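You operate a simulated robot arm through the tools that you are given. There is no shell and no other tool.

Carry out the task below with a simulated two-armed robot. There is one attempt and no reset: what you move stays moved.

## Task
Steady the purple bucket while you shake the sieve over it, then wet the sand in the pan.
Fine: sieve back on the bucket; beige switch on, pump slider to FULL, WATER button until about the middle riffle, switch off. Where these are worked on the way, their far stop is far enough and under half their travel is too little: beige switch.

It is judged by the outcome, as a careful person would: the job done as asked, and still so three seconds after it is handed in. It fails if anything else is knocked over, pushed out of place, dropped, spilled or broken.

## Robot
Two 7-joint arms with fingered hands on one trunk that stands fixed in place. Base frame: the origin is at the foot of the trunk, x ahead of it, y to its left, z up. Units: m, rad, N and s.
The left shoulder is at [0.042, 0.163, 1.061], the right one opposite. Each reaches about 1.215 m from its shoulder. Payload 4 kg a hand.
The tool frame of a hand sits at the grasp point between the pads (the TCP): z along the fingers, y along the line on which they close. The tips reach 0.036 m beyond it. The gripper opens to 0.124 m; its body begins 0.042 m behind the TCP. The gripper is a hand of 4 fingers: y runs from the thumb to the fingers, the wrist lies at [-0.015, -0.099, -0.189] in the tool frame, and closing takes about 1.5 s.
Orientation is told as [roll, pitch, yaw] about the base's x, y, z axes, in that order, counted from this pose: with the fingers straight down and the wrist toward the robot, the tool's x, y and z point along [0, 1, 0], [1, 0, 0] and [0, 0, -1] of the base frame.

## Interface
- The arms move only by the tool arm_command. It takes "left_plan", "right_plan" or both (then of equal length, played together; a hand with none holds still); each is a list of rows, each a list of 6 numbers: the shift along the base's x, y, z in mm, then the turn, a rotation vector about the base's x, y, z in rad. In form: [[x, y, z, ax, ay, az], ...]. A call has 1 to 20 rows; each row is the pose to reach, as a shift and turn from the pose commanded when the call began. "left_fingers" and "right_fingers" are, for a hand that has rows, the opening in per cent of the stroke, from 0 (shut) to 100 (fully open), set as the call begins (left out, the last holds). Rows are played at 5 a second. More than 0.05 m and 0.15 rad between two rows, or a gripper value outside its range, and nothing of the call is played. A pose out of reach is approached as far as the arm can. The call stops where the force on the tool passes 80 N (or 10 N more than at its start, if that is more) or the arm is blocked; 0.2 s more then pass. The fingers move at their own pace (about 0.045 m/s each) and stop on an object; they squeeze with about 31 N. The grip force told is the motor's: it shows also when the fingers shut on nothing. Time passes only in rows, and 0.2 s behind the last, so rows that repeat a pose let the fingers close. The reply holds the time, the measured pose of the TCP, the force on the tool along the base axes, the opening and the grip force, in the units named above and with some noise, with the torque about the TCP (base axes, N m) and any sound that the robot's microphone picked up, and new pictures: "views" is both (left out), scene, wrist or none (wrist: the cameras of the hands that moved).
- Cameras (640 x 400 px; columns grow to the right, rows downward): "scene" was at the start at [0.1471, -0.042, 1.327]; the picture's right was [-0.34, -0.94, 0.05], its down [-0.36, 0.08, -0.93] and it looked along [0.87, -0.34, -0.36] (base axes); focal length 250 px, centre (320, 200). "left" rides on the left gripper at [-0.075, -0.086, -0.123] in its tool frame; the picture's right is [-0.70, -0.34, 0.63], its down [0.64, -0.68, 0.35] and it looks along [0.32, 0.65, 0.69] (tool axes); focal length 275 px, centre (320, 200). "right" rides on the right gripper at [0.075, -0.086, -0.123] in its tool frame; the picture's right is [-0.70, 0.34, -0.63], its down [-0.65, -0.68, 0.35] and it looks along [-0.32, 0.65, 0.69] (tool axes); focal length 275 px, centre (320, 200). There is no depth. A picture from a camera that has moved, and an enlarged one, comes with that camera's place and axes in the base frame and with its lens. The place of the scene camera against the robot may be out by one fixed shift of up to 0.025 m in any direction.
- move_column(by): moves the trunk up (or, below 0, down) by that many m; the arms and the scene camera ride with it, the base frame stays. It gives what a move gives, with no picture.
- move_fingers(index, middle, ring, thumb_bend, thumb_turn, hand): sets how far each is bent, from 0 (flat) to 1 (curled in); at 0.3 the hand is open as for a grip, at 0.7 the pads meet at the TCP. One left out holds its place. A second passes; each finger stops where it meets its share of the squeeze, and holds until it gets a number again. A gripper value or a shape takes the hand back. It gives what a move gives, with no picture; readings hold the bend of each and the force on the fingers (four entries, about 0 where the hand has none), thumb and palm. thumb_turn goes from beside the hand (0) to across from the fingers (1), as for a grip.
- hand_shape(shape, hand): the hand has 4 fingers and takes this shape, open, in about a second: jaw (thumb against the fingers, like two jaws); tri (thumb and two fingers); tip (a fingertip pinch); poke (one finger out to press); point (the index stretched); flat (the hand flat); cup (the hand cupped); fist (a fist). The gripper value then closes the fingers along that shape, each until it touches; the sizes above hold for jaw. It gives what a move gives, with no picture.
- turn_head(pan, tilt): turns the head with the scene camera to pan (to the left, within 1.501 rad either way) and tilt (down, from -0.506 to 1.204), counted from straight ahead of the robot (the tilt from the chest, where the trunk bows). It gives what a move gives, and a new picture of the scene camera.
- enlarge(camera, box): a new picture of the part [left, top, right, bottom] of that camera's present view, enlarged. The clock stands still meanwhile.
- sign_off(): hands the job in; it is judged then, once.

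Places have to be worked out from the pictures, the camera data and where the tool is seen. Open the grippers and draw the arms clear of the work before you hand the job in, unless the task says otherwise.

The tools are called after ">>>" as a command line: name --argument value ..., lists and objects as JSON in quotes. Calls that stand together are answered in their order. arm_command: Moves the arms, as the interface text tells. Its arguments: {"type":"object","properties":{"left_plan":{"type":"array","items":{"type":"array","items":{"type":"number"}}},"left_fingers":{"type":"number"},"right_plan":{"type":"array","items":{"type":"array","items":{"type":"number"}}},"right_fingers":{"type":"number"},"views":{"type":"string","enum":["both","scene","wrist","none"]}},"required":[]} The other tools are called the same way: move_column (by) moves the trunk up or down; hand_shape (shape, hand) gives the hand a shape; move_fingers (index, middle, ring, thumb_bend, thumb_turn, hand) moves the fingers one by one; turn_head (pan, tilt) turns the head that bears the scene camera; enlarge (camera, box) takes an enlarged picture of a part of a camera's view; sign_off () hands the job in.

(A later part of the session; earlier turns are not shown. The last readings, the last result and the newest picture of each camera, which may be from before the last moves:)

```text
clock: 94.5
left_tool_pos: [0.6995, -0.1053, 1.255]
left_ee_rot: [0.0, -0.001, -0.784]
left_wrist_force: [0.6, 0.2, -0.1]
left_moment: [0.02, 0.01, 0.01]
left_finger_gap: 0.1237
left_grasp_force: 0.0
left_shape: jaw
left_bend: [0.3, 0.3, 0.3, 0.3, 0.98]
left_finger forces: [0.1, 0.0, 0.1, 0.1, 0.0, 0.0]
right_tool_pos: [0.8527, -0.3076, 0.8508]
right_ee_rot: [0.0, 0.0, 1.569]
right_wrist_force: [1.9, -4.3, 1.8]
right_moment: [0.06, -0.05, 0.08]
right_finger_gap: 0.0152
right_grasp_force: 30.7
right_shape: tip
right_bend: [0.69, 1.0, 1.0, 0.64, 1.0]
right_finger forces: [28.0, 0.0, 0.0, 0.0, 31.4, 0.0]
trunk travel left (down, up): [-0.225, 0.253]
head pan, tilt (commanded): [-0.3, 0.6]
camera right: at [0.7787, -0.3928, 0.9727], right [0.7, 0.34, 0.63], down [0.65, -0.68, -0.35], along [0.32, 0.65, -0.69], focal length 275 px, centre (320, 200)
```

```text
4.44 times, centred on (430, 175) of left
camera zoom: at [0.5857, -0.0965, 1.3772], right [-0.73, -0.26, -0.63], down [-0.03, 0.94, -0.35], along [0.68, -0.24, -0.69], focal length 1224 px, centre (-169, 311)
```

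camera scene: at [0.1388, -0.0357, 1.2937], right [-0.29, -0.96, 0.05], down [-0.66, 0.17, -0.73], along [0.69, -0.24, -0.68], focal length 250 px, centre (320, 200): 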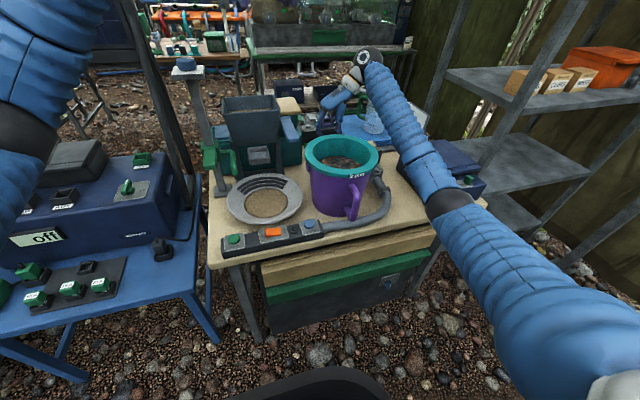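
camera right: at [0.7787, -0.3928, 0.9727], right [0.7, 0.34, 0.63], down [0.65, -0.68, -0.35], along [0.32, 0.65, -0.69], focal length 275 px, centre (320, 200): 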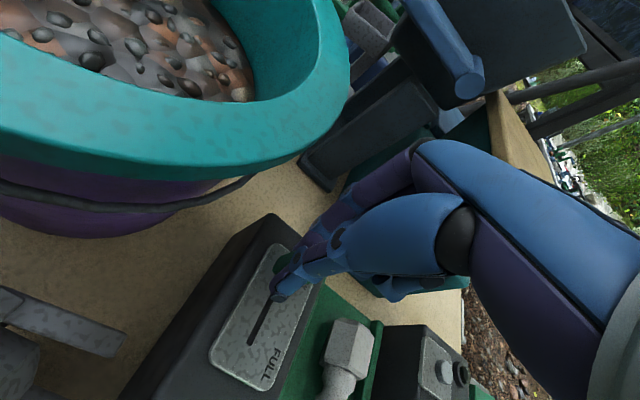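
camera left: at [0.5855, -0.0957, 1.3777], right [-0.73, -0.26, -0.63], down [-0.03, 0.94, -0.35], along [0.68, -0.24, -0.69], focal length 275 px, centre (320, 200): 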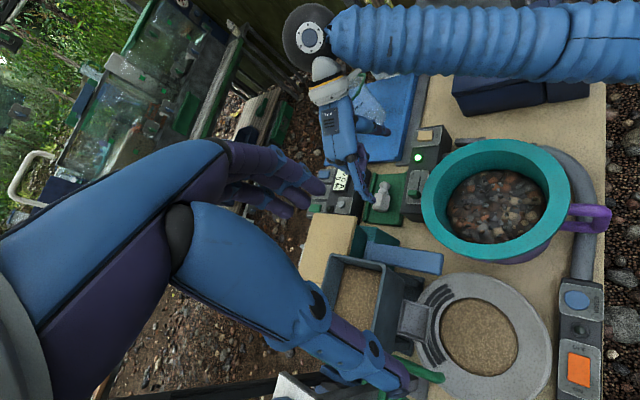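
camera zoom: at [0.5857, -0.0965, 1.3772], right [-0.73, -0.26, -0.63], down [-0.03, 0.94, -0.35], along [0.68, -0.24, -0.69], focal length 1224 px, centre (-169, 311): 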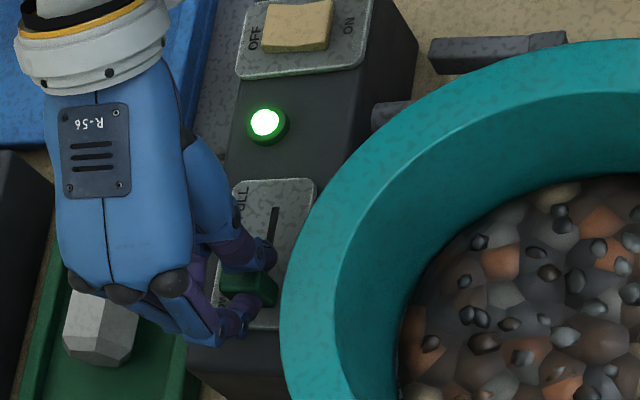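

The knob is pinched (15 mm gap, ~30 N). I slide it along -y toward FULL until it stops.

>>> arm_command --right_plan '[[0, -8, 0, 0, 0, 0], [0, -16, 0, 0, 0, 0], [0, -24, 0, 0, 0, 0], [0, -32, 0, 0, 0, 0], [0, -40, 0, 0, 0, 0], [0, -47, 0, 0, 0, 0], [0, -53, 0, 0, 0, 0], [0, -58, 0, 0, 0, 0], [0, -58, 0, 0, 0, 0]]' --views "wrist"

>>> enlarge --camera "left" --box '[380, 110, 480, 200]'

>>> enlarge --camera "scene" --box '[280, 80, 440, 180]'

```text
clock: 96.5
left_tool_pos: [0.6995, -0.1034, 1.2556]
left_ee_rot: [0.002, -0.002, -0.784]
left_wrist_force: [-0.6, 0.3, 0.1]
left_moment: [-0.02, -0.02, 0.0]
left_finger_gap: 0.1238
left_grasp_force: 0.0
left_shape: jaw
left_bend: [0.3, 0.3, 0.3, 0.3, 0.98]
left_finger forces: [0.1, 0.0, 0.0, 0.0, 0.1, 0.1]
right_tool_pos: [0.8534, -0.3631, 0.8497]
right_ee_rot: [0.0, 0.0, 1.571]
right_wrist_force: [1.0, 7.1, 7.1]
right_moment: [0.52, -0.04, 0.09]
right_finger_gap: 0.0141
right_grasp_force: 31.0
right_shape: tip
right_bend: [0.65, 1.0, 1.0, 0.65, 1.0]
right_finger forces: [32.8, 0.0, 0.0, 0.0, 23.8, 0.0]
trunk travel left (down, up): [-0.225, 0.253]
head pan, tilt (commanded): [-0.3, 0.6]
camera right: at [0.7782, -0.4492, 0.9726], right [0.7, 0.34, 0.63], down [0.65, -0.68, -0.35], along [0.31, 0.65, -0.69], focal length 275 px, centre (320, 200)
```

right: 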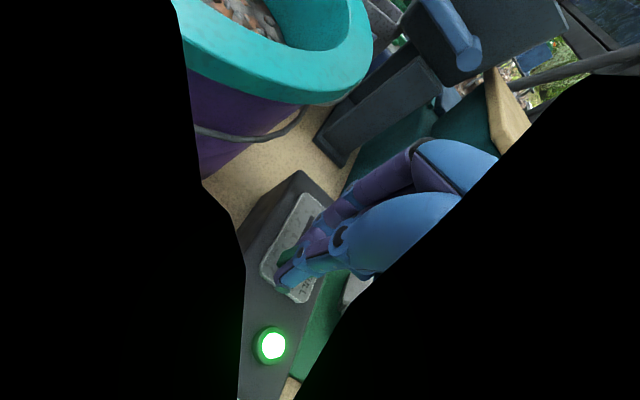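

```text
4.44 times, centred on (430, 155) of left
camera zoom: at [0.5854, -0.0954, 1.3774], right [-0.73, -0.26, -0.63], down [-0.03, 0.94, -0.35], along [0.68, -0.24, -0.69], focal length 1224 px, centre (-169, 400)
```

zoom: 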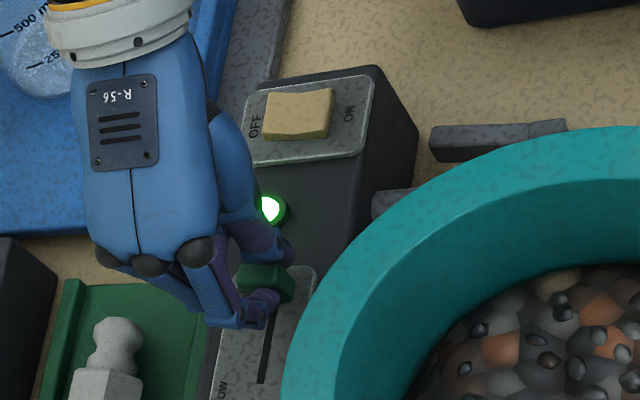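

```text
4.00 times, centred on (360, 130) of scene
camera zoom: at [0.1385, -0.035, 1.2937], right [-0.29, -0.96, 0.05], down [-0.66, 0.17, -0.73], along [0.69, -0.24, -0.68], focal length 1000 px, centre (160, 480)
```

zoom: 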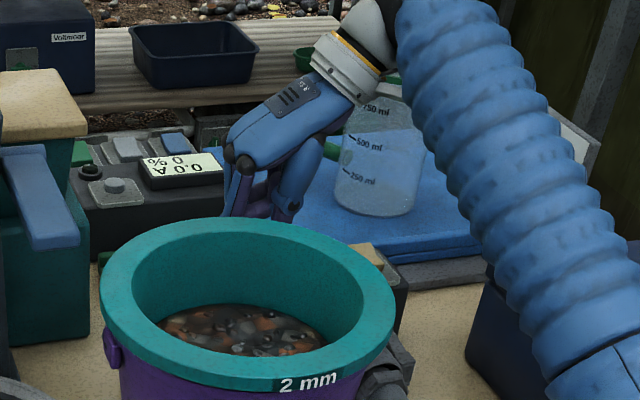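

The knob moved ~55 mm and met its end stop (7 N reaction). I open the pinch and lift away.

>>> arm_command --right_plan '[[0, 1, 0, 0, 0, 0], [0, 1, 0, 0, 0, 0], [0, 1, 0, 0, 0, 0], [0, 1, 0, 0, 0, 0], [0, 1, 15, 0, 0, 0], [0, 1, 40, 0, 0, 0], [0, 1, 80, 0, 0, 0], [0, 0, 125, 0, 0, 0], [0, 0, 165, 0, 0, 0]]' --right_fingers 45 --views "both"

>>> enlarge --camera "left" --box '[380, 110, 480, 200]'

```text
clock: 98.5
left_tool_pos: [0.6984, -0.1043, 1.2557]
left_ee_rot: [0.001, -0.003, -0.783]
left_wrist_force: [0.2, -0.8, -0.1]
left_moment: [-0.04, -0.01, -0.02]
left_finger_gap: 0.1238
left_grasp_force: 0.0
left_shape: jaw
left_bend: [0.3, 0.3, 0.3, 0.3, 0.98]
left_finger forces: [0.1, 0.0, 0.1, 0.0, 0.0, 0.1]
right_tool_pos: [0.85, -0.3646, 1.0166]
right_ee_rot: [-0.001, 0.0, 1.574]
right_wrist_force: [0.1, -0.2, 0.1]
right_moment: [0.05, -0.04, -0.02]
right_finger_gap: 0.0555
right_grasp_force: 0.1
right_shape: tip
right_bend: [0.45, 0.98, 0.99, 0.57, 0.99]
right_finger forces: [0.1, 0.0, 0.0, 0.0, 0.0, 0.1]
trunk travel left (down, up): [-0.225, 0.253]
head pan, tilt (commanded): [-0.3, 0.6]
camera scene: at [0.138, -0.0356, 1.2939], right [-0.29, -0.96, 0.05], down [-0.66, 0.17, -0.73], along [0.69, -0.24, -0.68], focal length 250 px, centre (320, 200)
camera right: at [0.7748, -0.451, 1.1388], right [0.7, 0.34, 0.63], down [0.65, -0.68, -0.35], along [0.31, 0.65, -0.69], focal length 275 px, centre (320, 200)
```

scene: 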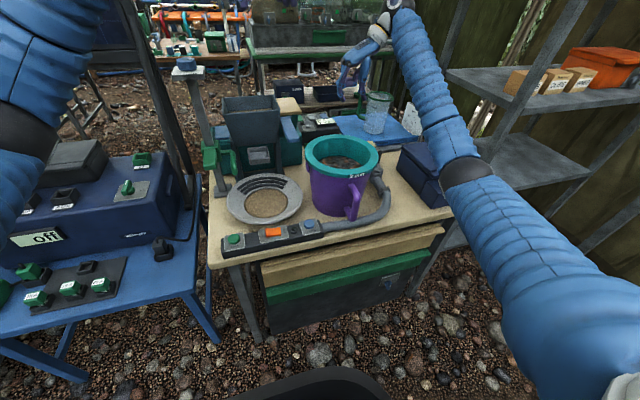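
right: 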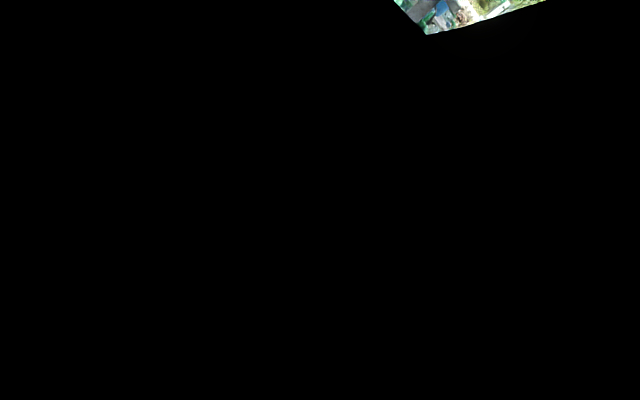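

```text
4.44 times, centred on (430, 155) of left
camera zoom: at [0.5847, -0.0961, 1.3779], right [-0.73, -0.26, -0.63], down [-0.03, 0.94, -0.35], along [0.68, -0.24, -0.69], focal length 1224 px, centre (-169, 400)
```

zoom: 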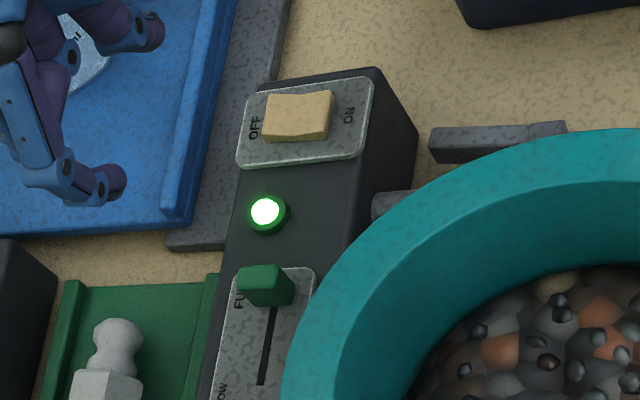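

Slider is fully at FULL with the lamp on. Before watering I take a baseline close-up of the pan and the WATER button.

>>> enlarge --camera "left" --box '[400, 250, 620, 400]'

>>> enlarge --camera "scene" --box '[205, 150, 335, 250]'

```text
2.67 times, centred on (510, 325) of left
camera zoom: at [0.5847, -0.0961, 1.3779], right [-0.73, -0.26, -0.63], down [-0.03, 0.94, -0.35], along [0.68, -0.24, -0.69], focal length 734 px, centre (-187, -133)
```

zoom: 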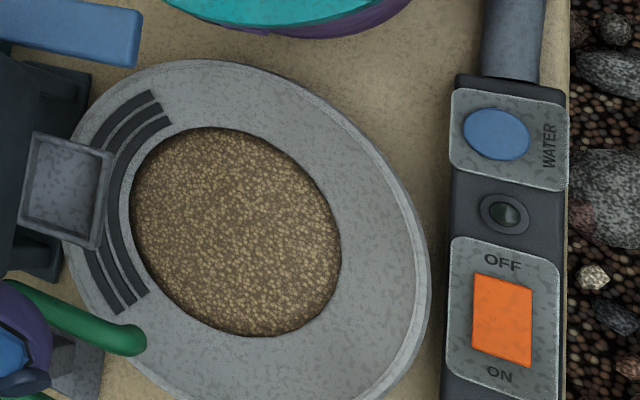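

```text
4.00 times, centred on (270, 200) of scene
camera zoom: at [0.138, -0.0356, 1.2939], right [-0.29, -0.96, 0.05], down [-0.66, 0.17, -0.73], along [0.69, -0.24, -0.68], focal length 1000 px, centre (520, 200)
```

zoom: 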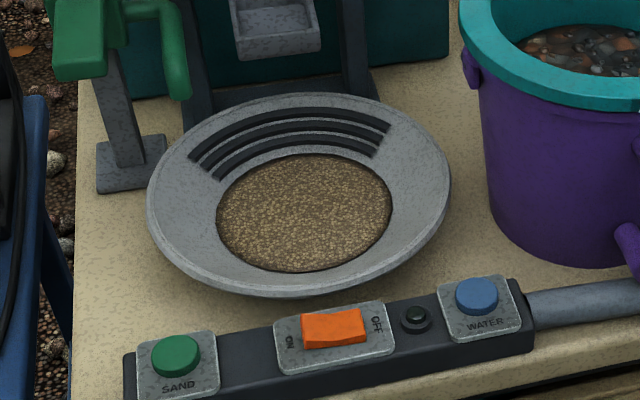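

Baseline is clear: sand dry, three riffles on the hopper side. I raise the left hand a little for clearance, and bring the right hand, pinch closed as a presser, over the WATER button with a 45° yaw.

>>> arm_command --right_plan '[[0, 0, 25, 0, 0, 0], [0, 0, 50, 0, 0, 0], [-27, 21, 50, 0, 0, -0.08], [-54, 42, 50, 0, 0, -0.16], [-81, 63, 50, 0, 0, -0.24], [-108, 84, 50, 0, 0, -0.32], [-135, 105, 50, 0, 0, -0.4], [-162, 126, 45, 0, 0, -0.48], [-189, 147, 35, 0, 0, -0.56], [-216, 168, 20, 0, 0, -0.64], [-243, 189, 0, 0, 0, -0.72], [-269, 209, -25, 0, 0, -0.785], [-269, 209, -60, 0, 0, -0.785], [-269, 209, -60, 0, 0, -0.785]]' --right_fingers 0 --left_plan '[[0, 0, 20, 0, 0, 0], [0, 0, 40, 0, 0, 0], [0, 0, 40, 0, 0, 0], [0, 0, 40, 0, 0, 0], [0, 0, 40, 0, 0, 0], [0, 0, 40, 0, 0, 0], [0, 0, 40, 0, 0, 0], [0, 0, 40, 0, 0, 0], [0, 0, 40, 0, 0, 0], [0, 0, 40, 0, 0, 0], [0, 0, 40, 0, 0, 0], [0, 0, 40, 0, 0, 0], [0, 0, 40, 0, 0, 0], [0, 0, 40, 0, 0, 0]]' --views "both"

>>> enlarge --camera "scene" --box '[205, 130, 405, 255]'

>>> enlarge --camera "left" --box '[400, 220, 640, 400]'

```text
clock: 101.5
left_tool_pos: [0.6993, -0.1014, 1.2951]
left_ee_rot: [-0.001, -0.002, -0.783]
left_wrist_force: [-0.1, 0.4, 0.2]
left_moment: [0.01, -0.02, -0.03]
left_finger_gap: 0.1239
left_grasp_force: 0.0
left_shape: jaw
left_bend: [0.3, 0.3, 0.3, 0.3, 0.98]
left_finger forces: [0.0, 0.0, 0.1, 0.0, 0.0, 0.0]
right_tool_pos: [0.583, -0.1535, 0.9543]
right_ee_rot: [0.0, 0.0, 0.787]
right_wrist_force: [0.2, 0.3, 0.7]
right_moment: [-0.04, -0.02, 0.0]
right_finger_gap: 0.0001
right_grasp_force: 31.2
right_shape: tip
right_bend: [0.7, 1.0, 1.0, 0.71, 1.0]
right_finger forces: [0.0, 0.1, 0.0, 0.0, 0.0, 0.0]
trunk travel left (down, up): [-0.225, 0.253]
head pan, tilt (commanded): [-0.3, 0.6]
camera scene: at [0.1386, -0.0353, 1.2938], right [-0.29, -0.96, 0.05], down [-0.66, 0.17, -0.73], along [0.69, -0.24, -0.68], focal length 250 px, centre (320, 200)
camera right: at [0.4697, -0.1608, 1.077], right [0.73, -0.25, 0.63], down [-0.03, -0.94, -0.35], along [0.68, 0.24, -0.69], focal length 275 px, centre (320, 200)
camera left: at [0.5849, -0.0929, 1.4178], right [-0.73, -0.26, -0.63], down [-0.03, 0.94, -0.35], along [0.68, -0.24, -0.69], focal length 275 px, centre (320, 200)
```

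scene: 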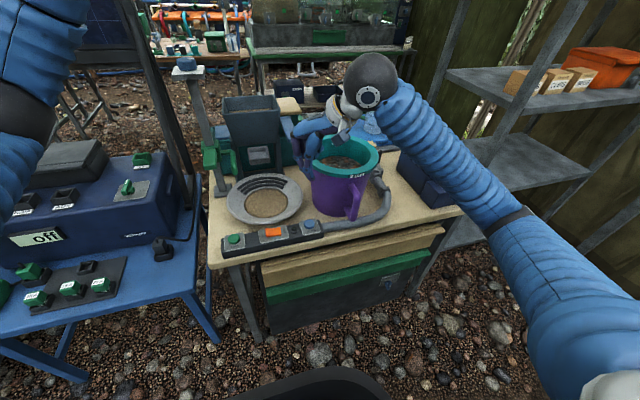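
right: 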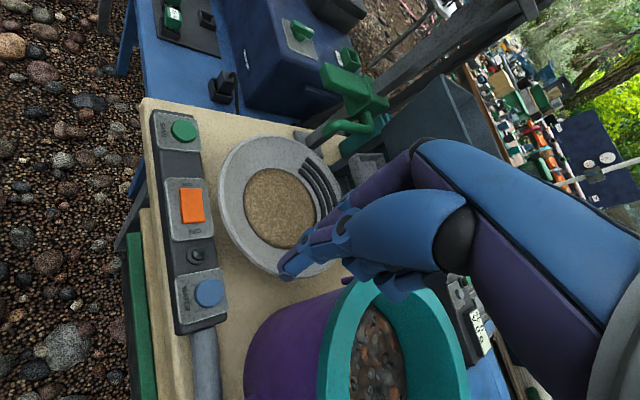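
left: 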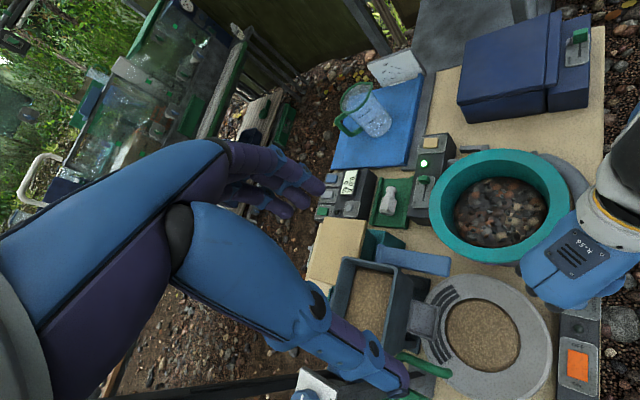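

```text
3.20 times, centred on (305, 192) of scene
camera zoom: at [0.1386, -0.0353, 1.2938], right [-0.29, -0.96, 0.05], down [-0.66, 0.17, -0.73], along [0.69, -0.24, -0.68], focal length 800 px, centre (368, 224)
```

zoom: 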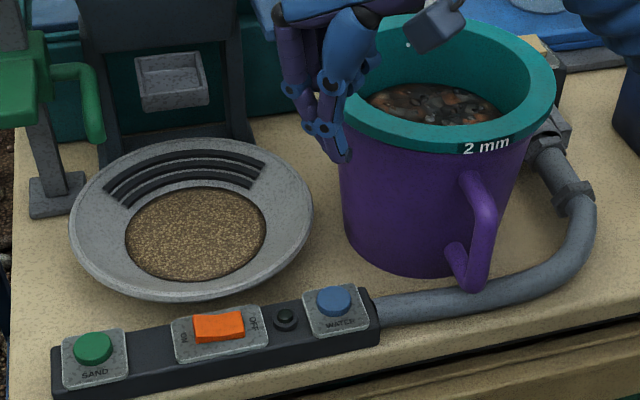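

```text
2.22 times, centred on (520, 310) of left
camera zoom: at [0.5849, -0.0929, 1.4178], right [-0.73, -0.26, -0.63], down [-0.03, 0.94, -0.35], along [0.68, -0.24, -0.69], focal length 612 px, centre (-124, -44)
```

zoom: 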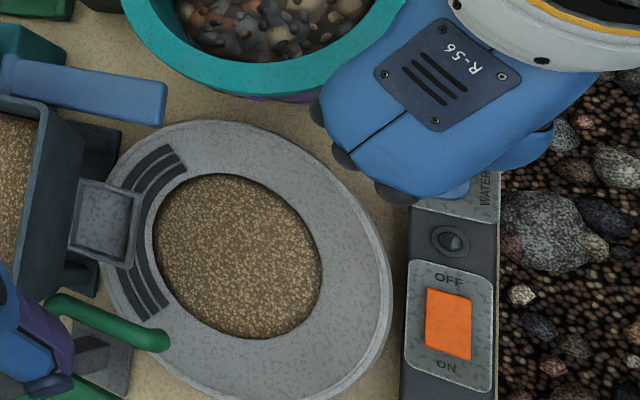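

The button is at (0.583, -0.156) and the right camera sees both it and the pan. I shift slightly and descend to just above the button.

>>> arm_command --right_plan '[[2, -3, -35, 0, 0, 0], [3, -6, -70, 0, 0, 0], [3, -6, -100, 0, 0, 0], [3, -6, -122, 0, 0, 0], [3, -6, -132, 0, 0, 0], [3, -6, -132, 0, 0, 0]]' --views "wrist"

>>> enlarge --camera "right" --box '[140, 160, 380, 340]'

>>> enlarge --camera "scene" --box '[225, 160, 385, 260]'

```text
clock: 102.9
left_tool_pos: [0.6996, -0.1029, 1.296]
left_ee_rot: [-0.001, 0.002, -0.782]
left_wrist_force: [0.0, -0.1, -0.1]
left_moment: [-0.02, 0.02, 0.01]
left_finger_gap: 0.1238
left_grasp_force: 0.1
left_shape: jaw
left_bend: [0.3, 0.3, 0.3, 0.3, 0.98]
left_finger forces: [0.1, 0.0, 0.0, 0.0, 0.0, 0.0]
right_tool_pos: [0.5863, -0.1611, 0.8234]
right_ee_rot: [0.0, 0.001, 0.788]
right_wrist_force: [0.6, -0.2, 0.6]
right_moment: [-0.01, -0.02, -0.02]
right_finger_gap: 0.0
right_grasp_force: 30.7
right_shape: tip
right_bend: [0.7, 1.0, 1.0, 0.71, 1.0]
right_finger forces: [0.0, 0.0, 0.0, 0.0, 0.0, 0.1]
trunk travel left (down, up): [-0.225, 0.253]
head pan, tilt (commanded): [-0.3, 0.6]
camera right: at [0.4739, -0.1684, 0.9455], right [0.73, -0.25, 0.63], down [-0.03, -0.94, -0.35], along [0.68, 0.24, -0.69], focal length 275 px, centre (320, 200)
```

right: 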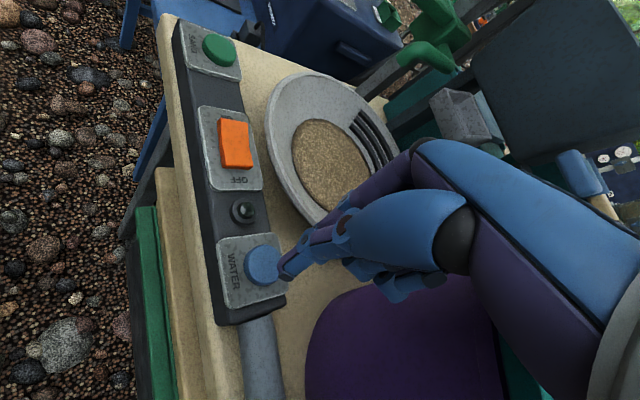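

```text
2.22 times, centred on (260, 250) of right
camera zoom: at [0.4739, -0.1684, 0.9455], right [0.73, -0.25, 0.63], down [-0.03, -0.94, -0.35], along [0.68, 0.24, -0.69], focal length 612 px, centre (453, 89)
```

zoom: 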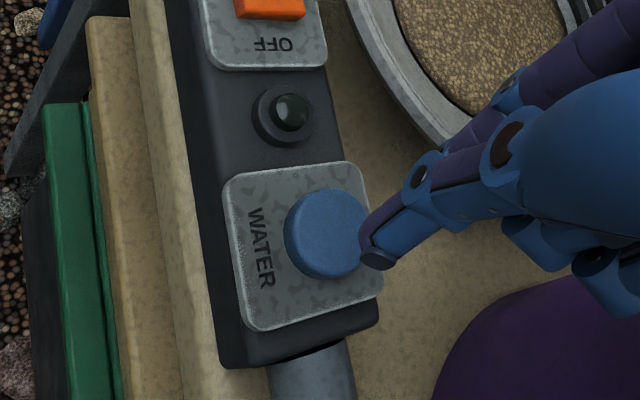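

```text
4.00 times, centred on (305, 210) of scene
camera zoom: at [0.1388, -0.0357, 1.2937], right [-0.29, -0.96, 0.05], down [-0.66, 0.17, -0.73], along [0.69, -0.24, -0.68], focal length 1000 px, centre (380, 160)
```

zoom: 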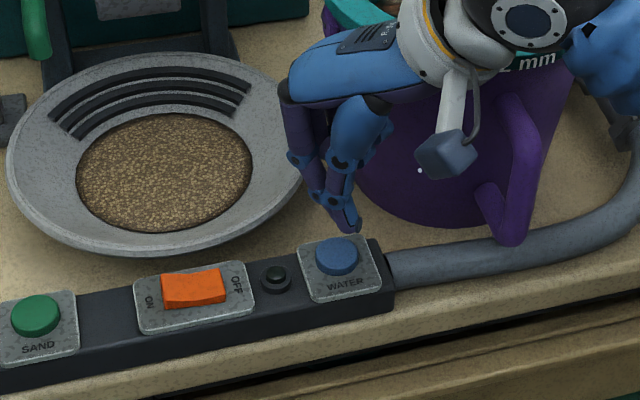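

The tip is slightly right of the button centre. I shift (-3, +4) mm and lower to light contact.

>>> arm_command --right_plan '[[-3, 4, -5, 0, 0, 0], [-3, 4, -10, 0, 0, 0], [-3, 4, -14, 0, 0, 0], [-3, 4, -14, 0, 0, 0]]' --views "none"

>>> enlarge --camera "right" --box '[140, 160, 380, 340]'

>>> enlarge --camera "scene" --box '[225, 160, 385, 260]'

```text
clock: 103.9
left_tool_pos: [0.6999, -0.1023, 1.2951]
left_ee_rot: [0.0, -0.001, -0.785]
left_wrist_force: [0.0, -0.2, 0.1]
left_moment: [0.0, 0.0, 0.03]
left_finger_gap: 0.1241
left_grasp_force: 0.0
left_shape: jaw
left_bend: [0.3, 0.3, 0.3, 0.3, 0.98]
left_finger forces: [0.0, 0.0, 0.0, 0.1, 0.1, 0.0]
right_tool_pos: [0.5836, -0.1571, 0.8097]
right_ee_rot: [-0.002, 0.001, 0.787]
right_wrist_force: [-1.2, -0.5, -1.0]
right_moment: [-0.04, -0.01, -0.01]
right_finger_gap: 0.0001
right_grasp_force: 30.9
right_shape: tip
right_bend: [0.7, 1.0, 1.0, 0.71, 1.0]
right_finger forces: [0.0, 0.0, 0.0, 0.1, 0.1, 0.0]
trunk travel left (down, up): [-0.225, 0.253]
head pan, tilt (commanded): [-0.3, 0.6]
```

```text
2.22 times, centred on (260, 250) of right
camera zoom: at [0.4699, -0.1644, 0.9312], right [0.73, -0.25, 0.63], down [-0.03, -0.94, -0.35], along [0.68, 0.24, -0.69], focal length 612 px, centre (453, 89)
```

zoom: 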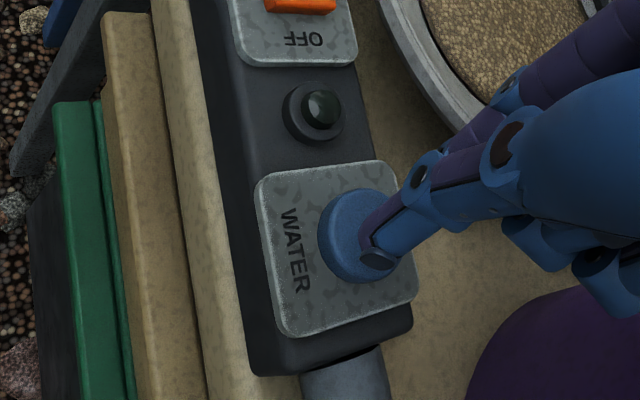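

```text
4.00 times, centred on (305, 210) of scene
camera zoom: at [0.1388, -0.0357, 1.2937], right [-0.29, -0.96, 0.05], down [-0.66, 0.17, -0.73], along [0.69, -0.24, -0.68], focal length 1000 px, centre (380, 160)
```

zoom: 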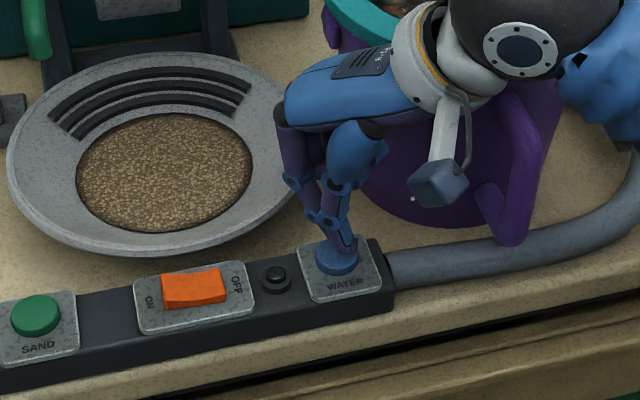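

The tip is just above the button centre. I press in small steps to find contact and see whether water starts.

>>> arm_command --right_plan '[[-1, 1, -4, 0, 0, 0], [-1, 1, -8, 0, 0, 0]]' --views "none"

>>> enlarge --camera "scene" --box '[225, 160, 385, 260]'

```text
clock: 104.5
left_tool_pos: [0.6989, -0.1019, 1.2944]
left_ee_rot: [0.0, 0.0, -0.784]
left_wrist_force: [-0.3, 0.6, -0.2]
left_moment: [0.01, 0.02, 0.02]
left_finger_gap: 0.1238
left_grasp_force: 0.1
left_shape: jaw
left_bend: [0.3, 0.3, 0.3, 0.3, 0.98]
left_finger forces: [0.1, 0.0, 0.1, 0.0, 0.1, 0.0]
right_tool_pos: [0.5836, -0.1557, 0.8011]
right_ee_rot: [0.001, 0.001, 0.787]
right_wrist_force: [-0.1, -0.1, -0.1]
right_moment: [0.02, -0.01, -0.01]
right_finger_gap: 0.0002
right_grasp_force: 31.3
right_shape: tip
right_bend: [0.7, 1.0, 1.0, 0.71, 1.0]
right_finger forces: [0.0, 0.0, 0.0, 0.0, 0.0, 0.0]
trunk travel left (down, up): [-0.225, 0.253]
head pan, tilt (commanded): [-0.3, 0.6]
```

```text
4.00 times, centred on (305, 210) of scene
camera zoom: at [0.1389, -0.0357, 1.2936], right [-0.29, -0.96, 0.05], down [-0.66, 0.17, -0.73], along [0.69, -0.24, -0.68], focal length 1000 px, centre (380, 160)
```

zoom: 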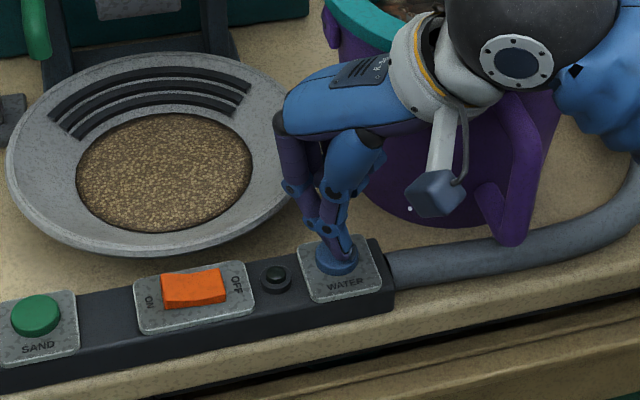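

No contact yet at TCP z 0.801; I continue down in small steps.

>>> arm_command --right_plan '[[0, 0, -3, 0, 0, 0], [0, 0, -6, 0, 0, 0]]' --views "none"

>>> enlarge --camera "scene" --box '[225, 160, 385, 260]'

```text
clock: 105.1
left_tool_pos: [0.6984, -0.102, 1.2964]
left_ee_rot: [0.0, -0.001, -0.783]
left_wrist_force: [-0.6, -0.7, 0.7]
left_moment: [0.01, -0.04, -0.01]
left_finger_gap: 0.1239
left_grasp_force: 0.0
left_shape: jaw
left_bend: [0.3, 0.3, 0.3, 0.3, 0.98]
left_finger forces: [0.0, 0.1, 0.0, 0.1, 0.0, 0.0]
right_tool_pos: [0.5826, -0.1566, 0.7986]
right_ee_rot: [-0.002, 0.001, 0.787]
right_wrist_force: [1.7, -0.5, 4.3]
right_moment: [-0.01, -0.05, 0.0]
right_finger_gap: 0.0
right_grasp_force: 30.6
right_shape: tip
right_bend: [0.7, 1.0, 1.0, 0.71, 1.0]
right_finger forces: [0.0, 0.1, 0.1, 0.0, 0.1, 0.1]
trunk travel left (down, up): [-0.225, 0.253]
head pan, tilt (commanded): [-0.3, 0.6]
heard: click
```

```text
4.00 times, centred on (305, 210) of scene
camera zoom: at [0.1387, -0.0357, 1.2938], right [-0.29, -0.96, 0.05], down [-0.66, 0.17, -0.73], along [0.69, -0.24, -0.68], focal length 1000 px, centre (380, 160)
```

zoom: 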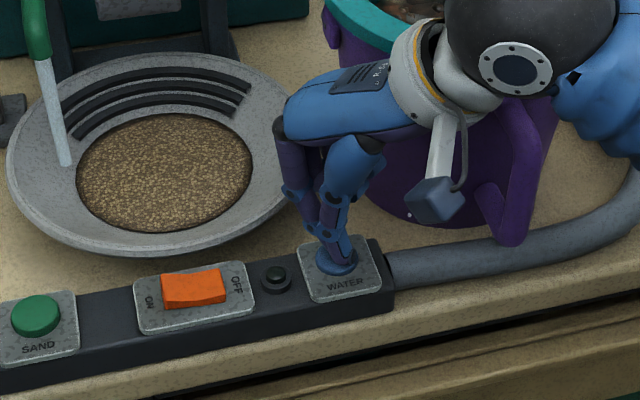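

A click, and water is pouring from the green spout. I hold the button and check the level every second or so.

>>> arm_command --right_plan '[[0, 0, 0, 0, 0, 0], [0, 0, 0, 0, 0, 0], [0, 0, 0, 0, 0, 0]]' --views "none"

>>> enlarge --camera "scene" --box '[215, 150, 335, 230]'

>>> enlarge --camera "left" --box '[400, 260, 580, 400]'

```text
clock: 105.9
left_tool_pos: [0.699, -0.1019, 1.2962]
left_ee_rot: [0.0, 0.0, -0.782]
left_wrist_force: [0.0, 0.5, 0.9]
left_moment: [-0.01, -0.01, 0.02]
left_finger_gap: 0.1239
left_grasp_force: 0.0
left_shape: jaw
left_bend: [0.3, 0.3, 0.3, 0.3, 0.98]
left_finger forces: [0.1, 0.0, 0.1, 0.1, 0.1, 0.0]
right_tool_pos: [0.583, -0.156, 0.7978]
right_ee_rot: [-0.002, -0.001, 0.787]
right_wrist_force: [1.5, 0.0, 5.9]
right_moment: [0.0, -0.09, 0.01]
right_finger_gap: 0.0
right_grasp_force: 30.6
right_shape: tip
right_bend: [0.7, 1.0, 1.0, 0.71, 1.0]
right_finger forces: [0.1, 0.0, 0.1, 0.0, 0.0, 0.0]
trunk travel left (down, up): [-0.225, 0.253]
head pan, tilt (commanded): [-0.3, 0.6]
```

```text
5.00 times, centred on (275, 190) of scene
camera zoom: at [0.1387, -0.0357, 1.2937], right [-0.29, -0.96, 0.05], down [-0.66, 0.17, -0.73], along [0.69, -0.24, -0.68], focal length 1250 px, centre (545, 250)
```

zoom: 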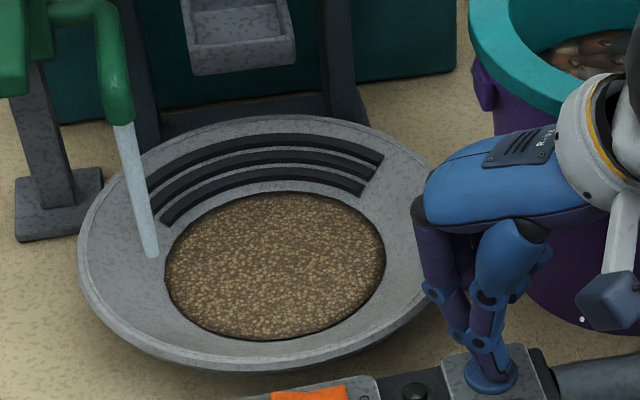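

```text
2.86 times, centred on (490, 330) of left
camera zoom: at [0.585, -0.0934, 1.4176], right [-0.73, -0.26, -0.63], down [-0.03, 0.94, -0.35], along [0.68, -0.24, -0.69], focal length 786 px, centre (-166, -171)
```

zoom: 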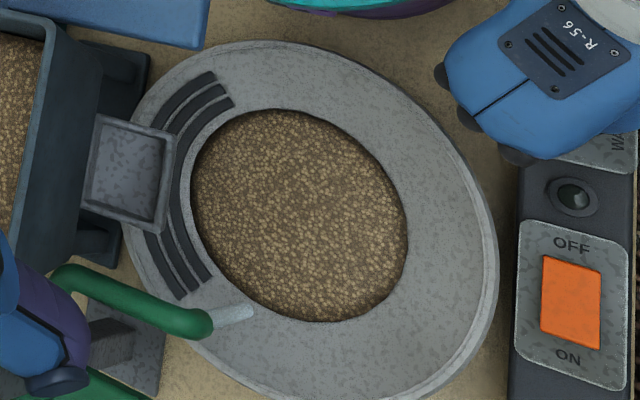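

Water runs, no free level visible yet. I keep holding.

>>> arm_command --right_plan '[[0, 0, 0, 0, 0, 0], [0, 0, 0, 0, 0, 0], [0, 0, 0, 0, 0, 0], [0, 0, 0, 0, 0, 0], [0, 0, 0, 0, 0, 0]]' --views "none"

>>> enlarge --camera "scene" --box '[215, 150, 335, 230]'

>>> enlarge --camera "left" --box '[400, 260, 580, 400]'

```text
clock: 107.1
left_tool_pos: [0.6988, -0.1011, 1.2954]
left_ee_rot: [0.002, 0.0, -0.783]
left_wrist_force: [-0.3, 0.1, -0.2]
left_moment: [-0.01, -0.01, -0.01]
left_finger_gap: 0.1239
left_grasp_force: 0.1
left_shape: jaw
left_bend: [0.3, 0.3, 0.3, 0.3, 0.98]
left_finger forces: [0.0, 0.0, 0.0, 0.0, 0.1, 0.1]
right_tool_pos: [0.5833, -0.1557, 0.7971]
right_ee_rot: [0.0, 0.0, 0.788]
right_wrist_force: [1.1, -0.4, 6.3]
right_moment: [0.02, -0.09, 0.0]
right_finger_gap: 0.0
right_grasp_force: 30.9
right_shape: tip
right_bend: [0.7, 1.0, 1.0, 0.71, 1.0]
right_finger forces: [0.0, 0.0, 0.1, 0.1, 0.0, 0.0]
trunk travel left (down, up): [-0.225, 0.253]
head pan, tilt (commanded): [-0.3, 0.6]
```

```text
5.00 times, centred on (275, 190) of scene
camera zoom: at [0.1387, -0.0357, 1.2937], right [-0.29, -0.96, 0.05], down [-0.66, 0.17, -0.73], along [0.69, -0.24, -0.68], focal length 1250 px, centre (545, 250)
```

zoom: 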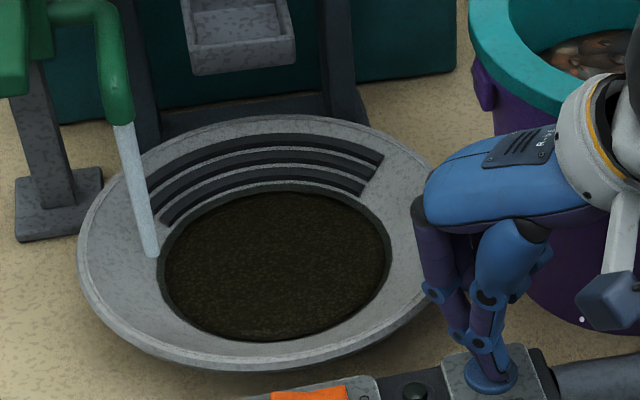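

```text
2.86 times, centred on (490, 330) of left
camera zoom: at [0.585, -0.0934, 1.4176], right [-0.73, -0.26, -0.63], down [-0.03, 0.94, -0.35], along [0.68, -0.24, -0.69], focal length 786 px, centre (-166, -171)
```

zoom: 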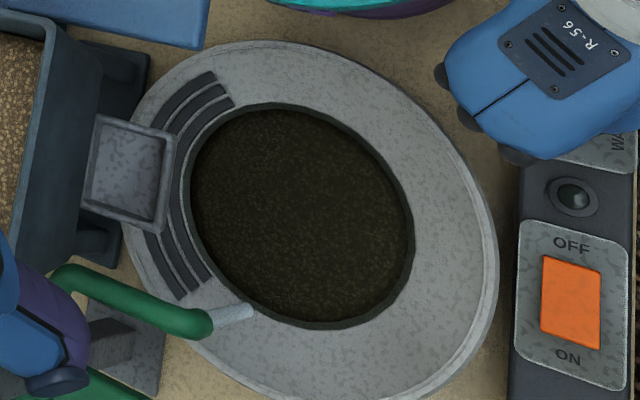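

The sand is now wet and water edge is approaching the innermost riffle. I continue in shorter holds.

>>> arm_command --right_plan '[[0, 0, 0, 0, 0, 0], [0, 0, 0, 0, 0, 0]]' --views "none"

>>> enlarge --camera "scene" --box '[215, 150, 335, 230]'

>>> enlarge --camera "left" --box '[400, 260, 580, 400]'

```text
clock: 107.7
left_tool_pos: [0.6989, -0.1016, 1.2951]
left_ee_rot: [0.0, 0.002, -0.784]
left_wrist_force: [0.5, 0.4, -0.9]
left_moment: [0.02, 0.04, -0.01]
left_finger_gap: 0.1239
left_grasp_force: 0.0
left_shape: jaw
left_bend: [0.3, 0.3, 0.3, 0.3, 0.98]
left_finger forces: [0.0, 0.0, 0.0, 0.0, 0.0, 0.1]
right_tool_pos: [0.5829, -0.1555, 0.7966]
right_ee_rot: [-0.001, 0.001, 0.787]
right_wrist_force: [1.9, 0.0, 5.7]
right_moment: [0.0, -0.05, -0.01]
right_finger_gap: 0.0
right_grasp_force: 30.2
right_shape: tip
right_bend: [0.7, 1.0, 1.0, 0.71, 1.0]
right_finger forces: [0.0, 0.1, 0.1, 0.1, 0.0, 0.1]
trunk travel left (down, up): [-0.225, 0.253]
head pan, tilt (commanded): [-0.3, 0.6]
```

```text
5.00 times, centred on (275, 190) of scene
camera zoom: at [0.1387, -0.0357, 1.2937], right [-0.29, -0.96, 0.05], down [-0.66, 0.17, -0.73], along [0.69, -0.24, -0.68], focal length 1250 px, centre (545, 250)
```

zoom: 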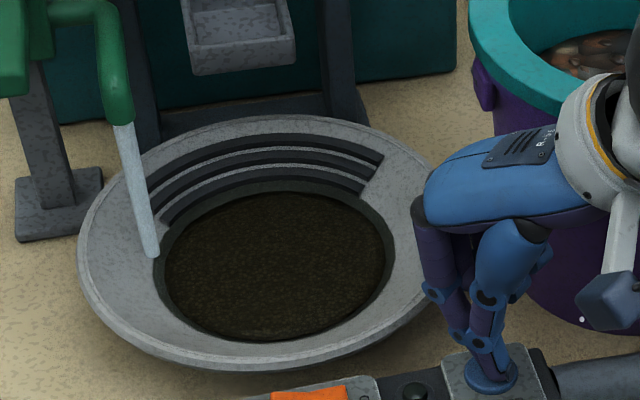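

```text
2.86 times, centred on (490, 330) of left
camera zoom: at [0.5849, -0.0934, 1.4176], right [-0.73, -0.26, -0.63], down [-0.03, 0.94, -0.35], along [0.68, -0.24, -0.69], focal length 786 px, centre (-166, -171)
```

zoom: 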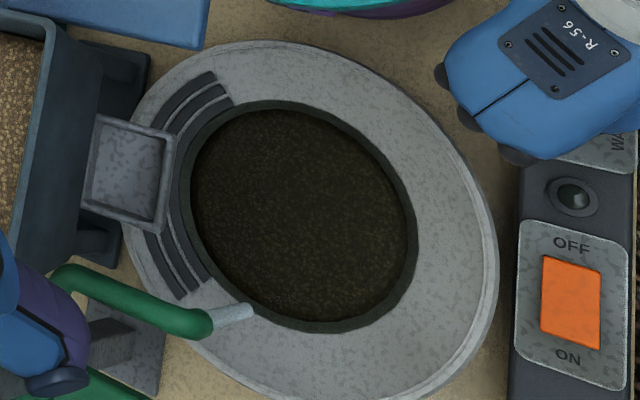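

The edge is at about the inner riffle now, advancing ~6 mm/s. I hold for another second.

>>> arm_command --right_plan '[[0, 0, 0, 0, 0, 0], [0, 0, 0, 0, 0, 0], [0, 0, 0, 0, 0, 0], [0, 0, 0, 0, 0, 0]]' --views "none"

>>> enlarge --camera "scene" --box '[215, 150, 335, 230]'

>>> enlarge --camera "left" --box '[400, 260, 580, 400]'

```text
clock: 108.7
left_tool_pos: [0.6993, -0.1025, 1.2941]
left_ee_rot: [0.001, -0.001, -0.784]
left_wrist_force: [0.0, 0.7, -0.4]
left_moment: [-0.02, 0.01, -0.02]
left_finger_gap: 0.1238
left_grasp_force: 0.0
left_shape: jaw
left_bend: [0.3, 0.3, 0.3, 0.3, 0.98]
left_finger forces: [0.0, 0.0, 0.1, 0.1, 0.0, 0.0]
right_tool_pos: [0.5822, -0.1571, 0.7976]
right_ee_rot: [0.0, 0.0, 0.787]
right_wrist_force: [2.6, -0.9, 5.7]
right_moment: [0.01, -0.08, -0.03]
right_finger_gap: 0.0002
right_grasp_force: 30.9
right_shape: tip
right_bend: [0.7, 1.0, 1.0, 0.71, 1.0]
right_finger forces: [0.0, 0.1, 0.1, 0.0, 0.0, 0.0]
trunk travel left (down, up): [-0.225, 0.253]
head pan, tilt (commanded): [-0.3, 0.6]
```

```text
5.00 times, centred on (275, 190) of scene
camera zoom: at [0.1387, -0.0357, 1.2937], right [-0.29, -0.96, 0.05], down [-0.66, 0.17, -0.73], along [0.69, -0.24, -0.68], focal length 1250 px, centre (545, 250)
```

zoom: 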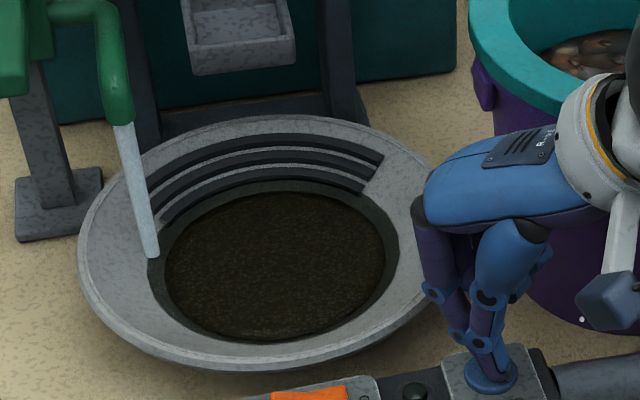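

```text
2.86 times, centred on (490, 330) of left
camera zoom: at [0.585, -0.0934, 1.4176], right [-0.73, -0.26, -0.63], down [-0.03, 0.94, -0.35], along [0.68, -0.24, -0.69], focal length 786 px, centre (-166, -171)
```

zoom: 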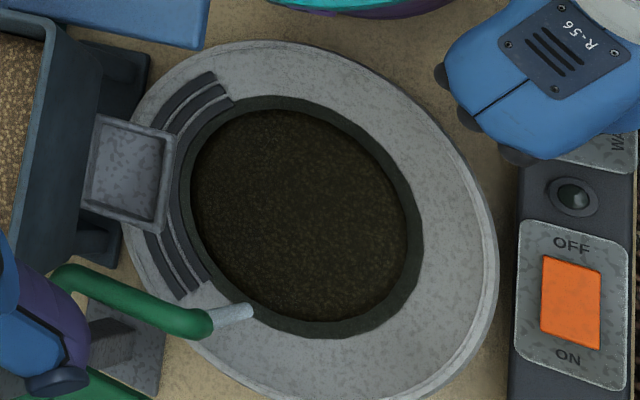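

I zoom closely on the riffles to judge the edge against them.

>>> enlarge --camera "scene" --box '[240, 170, 304, 210]'

>>> enlarge --camera "left" --box '[440, 280, 504, 320]'

>>> enlarge --camera "right" --box '[260, 60, 420, 220]'

```text
10.00 times, centred on (272, 190) of scene
camera zoom: at [0.1387, -0.0357, 1.2937], right [-0.29, -0.96, 0.05], down [-0.66, 0.17, -0.73], along [0.69, -0.24, -0.68], focal length 2499 px, centre (800, 300)
```

zoom: 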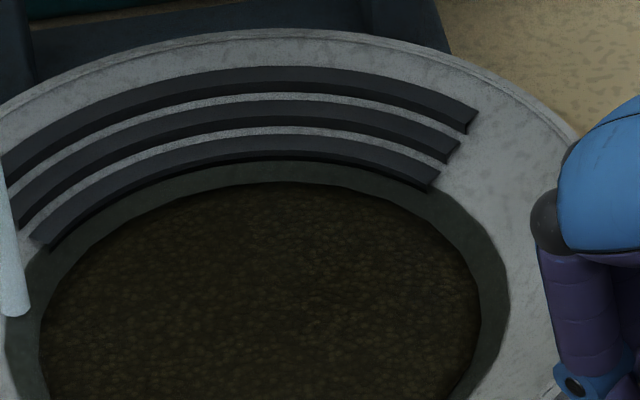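

```text
10.00 times, centred on (472, 300) of left
camera zoom: at [0.585, -0.0934, 1.4176], right [-0.73, -0.26, -0.63], down [-0.03, 0.94, -0.35], along [0.68, -0.24, -0.69], focal length 2753 px, centre (-1200, -800)
```

zoom: 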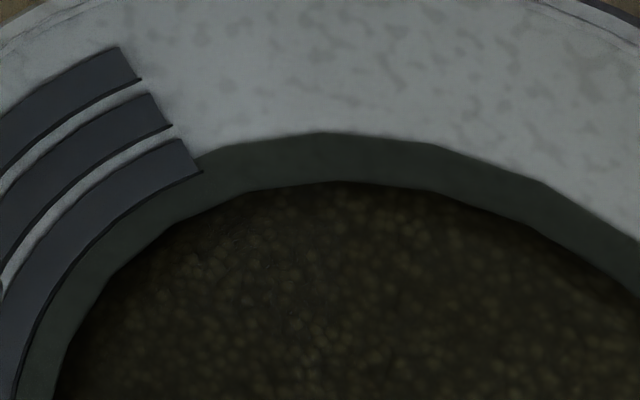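

```text
2.50 times, centred on (340, 140) of right
camera zoom: at [0.4695, -0.1635, 0.9199], right [0.73, -0.25, 0.63], down [-0.03, -0.94, -0.35], along [0.68, 0.24, -0.69], focal length 688 px, centre (270, 350)
```

zoom: 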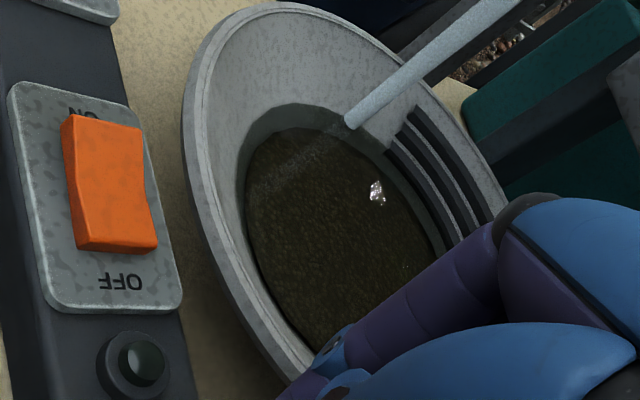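

The edge is at the inner riffle's lower edge; the middle riffle needs roughly 2.5 s more at this rate. I hold 1.4 s and re-check.

>>> arm_command --right_plan '[[0, 0, 0, 0, 0, 0], [0, 0, 0, 0, 0, 0], [0, 0, 0, 0, 0, 0], [0, 0, 0, 0, 0, 0], [0, 0, 0, 0, 0, 0], [0, 0, 0, 0, 0, 0]]' --views "none"

>>> enlarge --camera "scene" --box '[240, 170, 304, 210]'

>>> enlarge --camera "left" --box '[440, 280, 504, 320]'

```text
clock: 110.1
left_tool_pos: [0.6993, -0.1017, 1.2953]
left_ee_rot: [0.0, -0.001, -0.783]
left_wrist_force: [-0.2, 0.8, 1.6]
left_moment: [-0.02, -0.02, 0.0]
left_finger_gap: 0.1238
left_grasp_force: 0.0
left_shape: jaw
left_bend: [0.3, 0.3, 0.3, 0.3, 0.98]
left_finger forces: [0.0, 0.0, 0.0, 0.1, 0.1, 0.0]
right_tool_pos: [0.5827, -0.1559, 0.7975]
right_ee_rot: [0.0, -0.002, 0.787]
right_wrist_force: [0.9, -0.4, 6.2]
right_moment: [-0.01, -0.08, -0.05]
right_finger_gap: 0.0
right_grasp_force: 31.0
right_shape: tip
right_bend: [0.7, 1.0, 1.0, 0.71, 1.0]
right_finger forces: [0.1, 0.0, 0.0, 0.0, 0.1, 0.0]
trunk travel left (down, up): [-0.225, 0.253]
head pan, tilt (commanded): [-0.3, 0.6]
```

```text
10.00 times, centred on (272, 190) of scene
camera zoom: at [0.1387, -0.0357, 1.2937], right [-0.29, -0.96, 0.05], down [-0.66, 0.17, -0.73], along [0.69, -0.24, -0.68], focal length 2499 px, centre (800, 300)
```

zoom: 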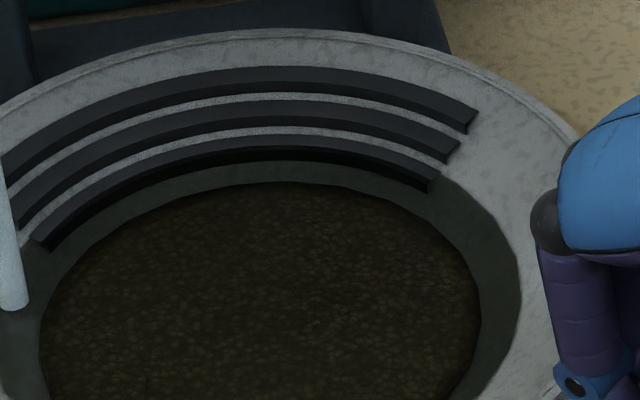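

```text
10.00 times, centred on (472, 300) of left
camera zoom: at [0.5849, -0.0934, 1.4176], right [-0.73, -0.26, -0.63], down [-0.03, 0.94, -0.35], along [0.68, -0.24, -0.69], focal length 2753 px, centre (-1200, -800)
```

zoom: 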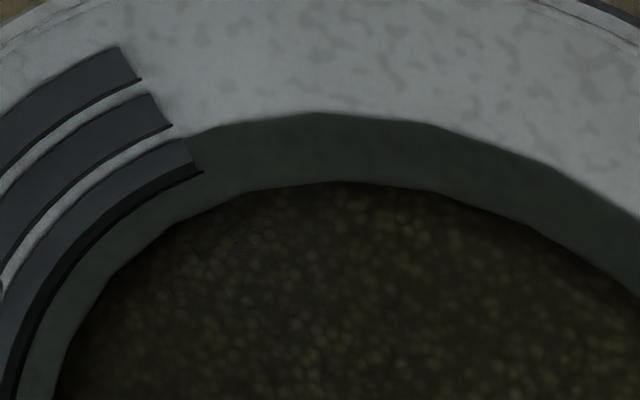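

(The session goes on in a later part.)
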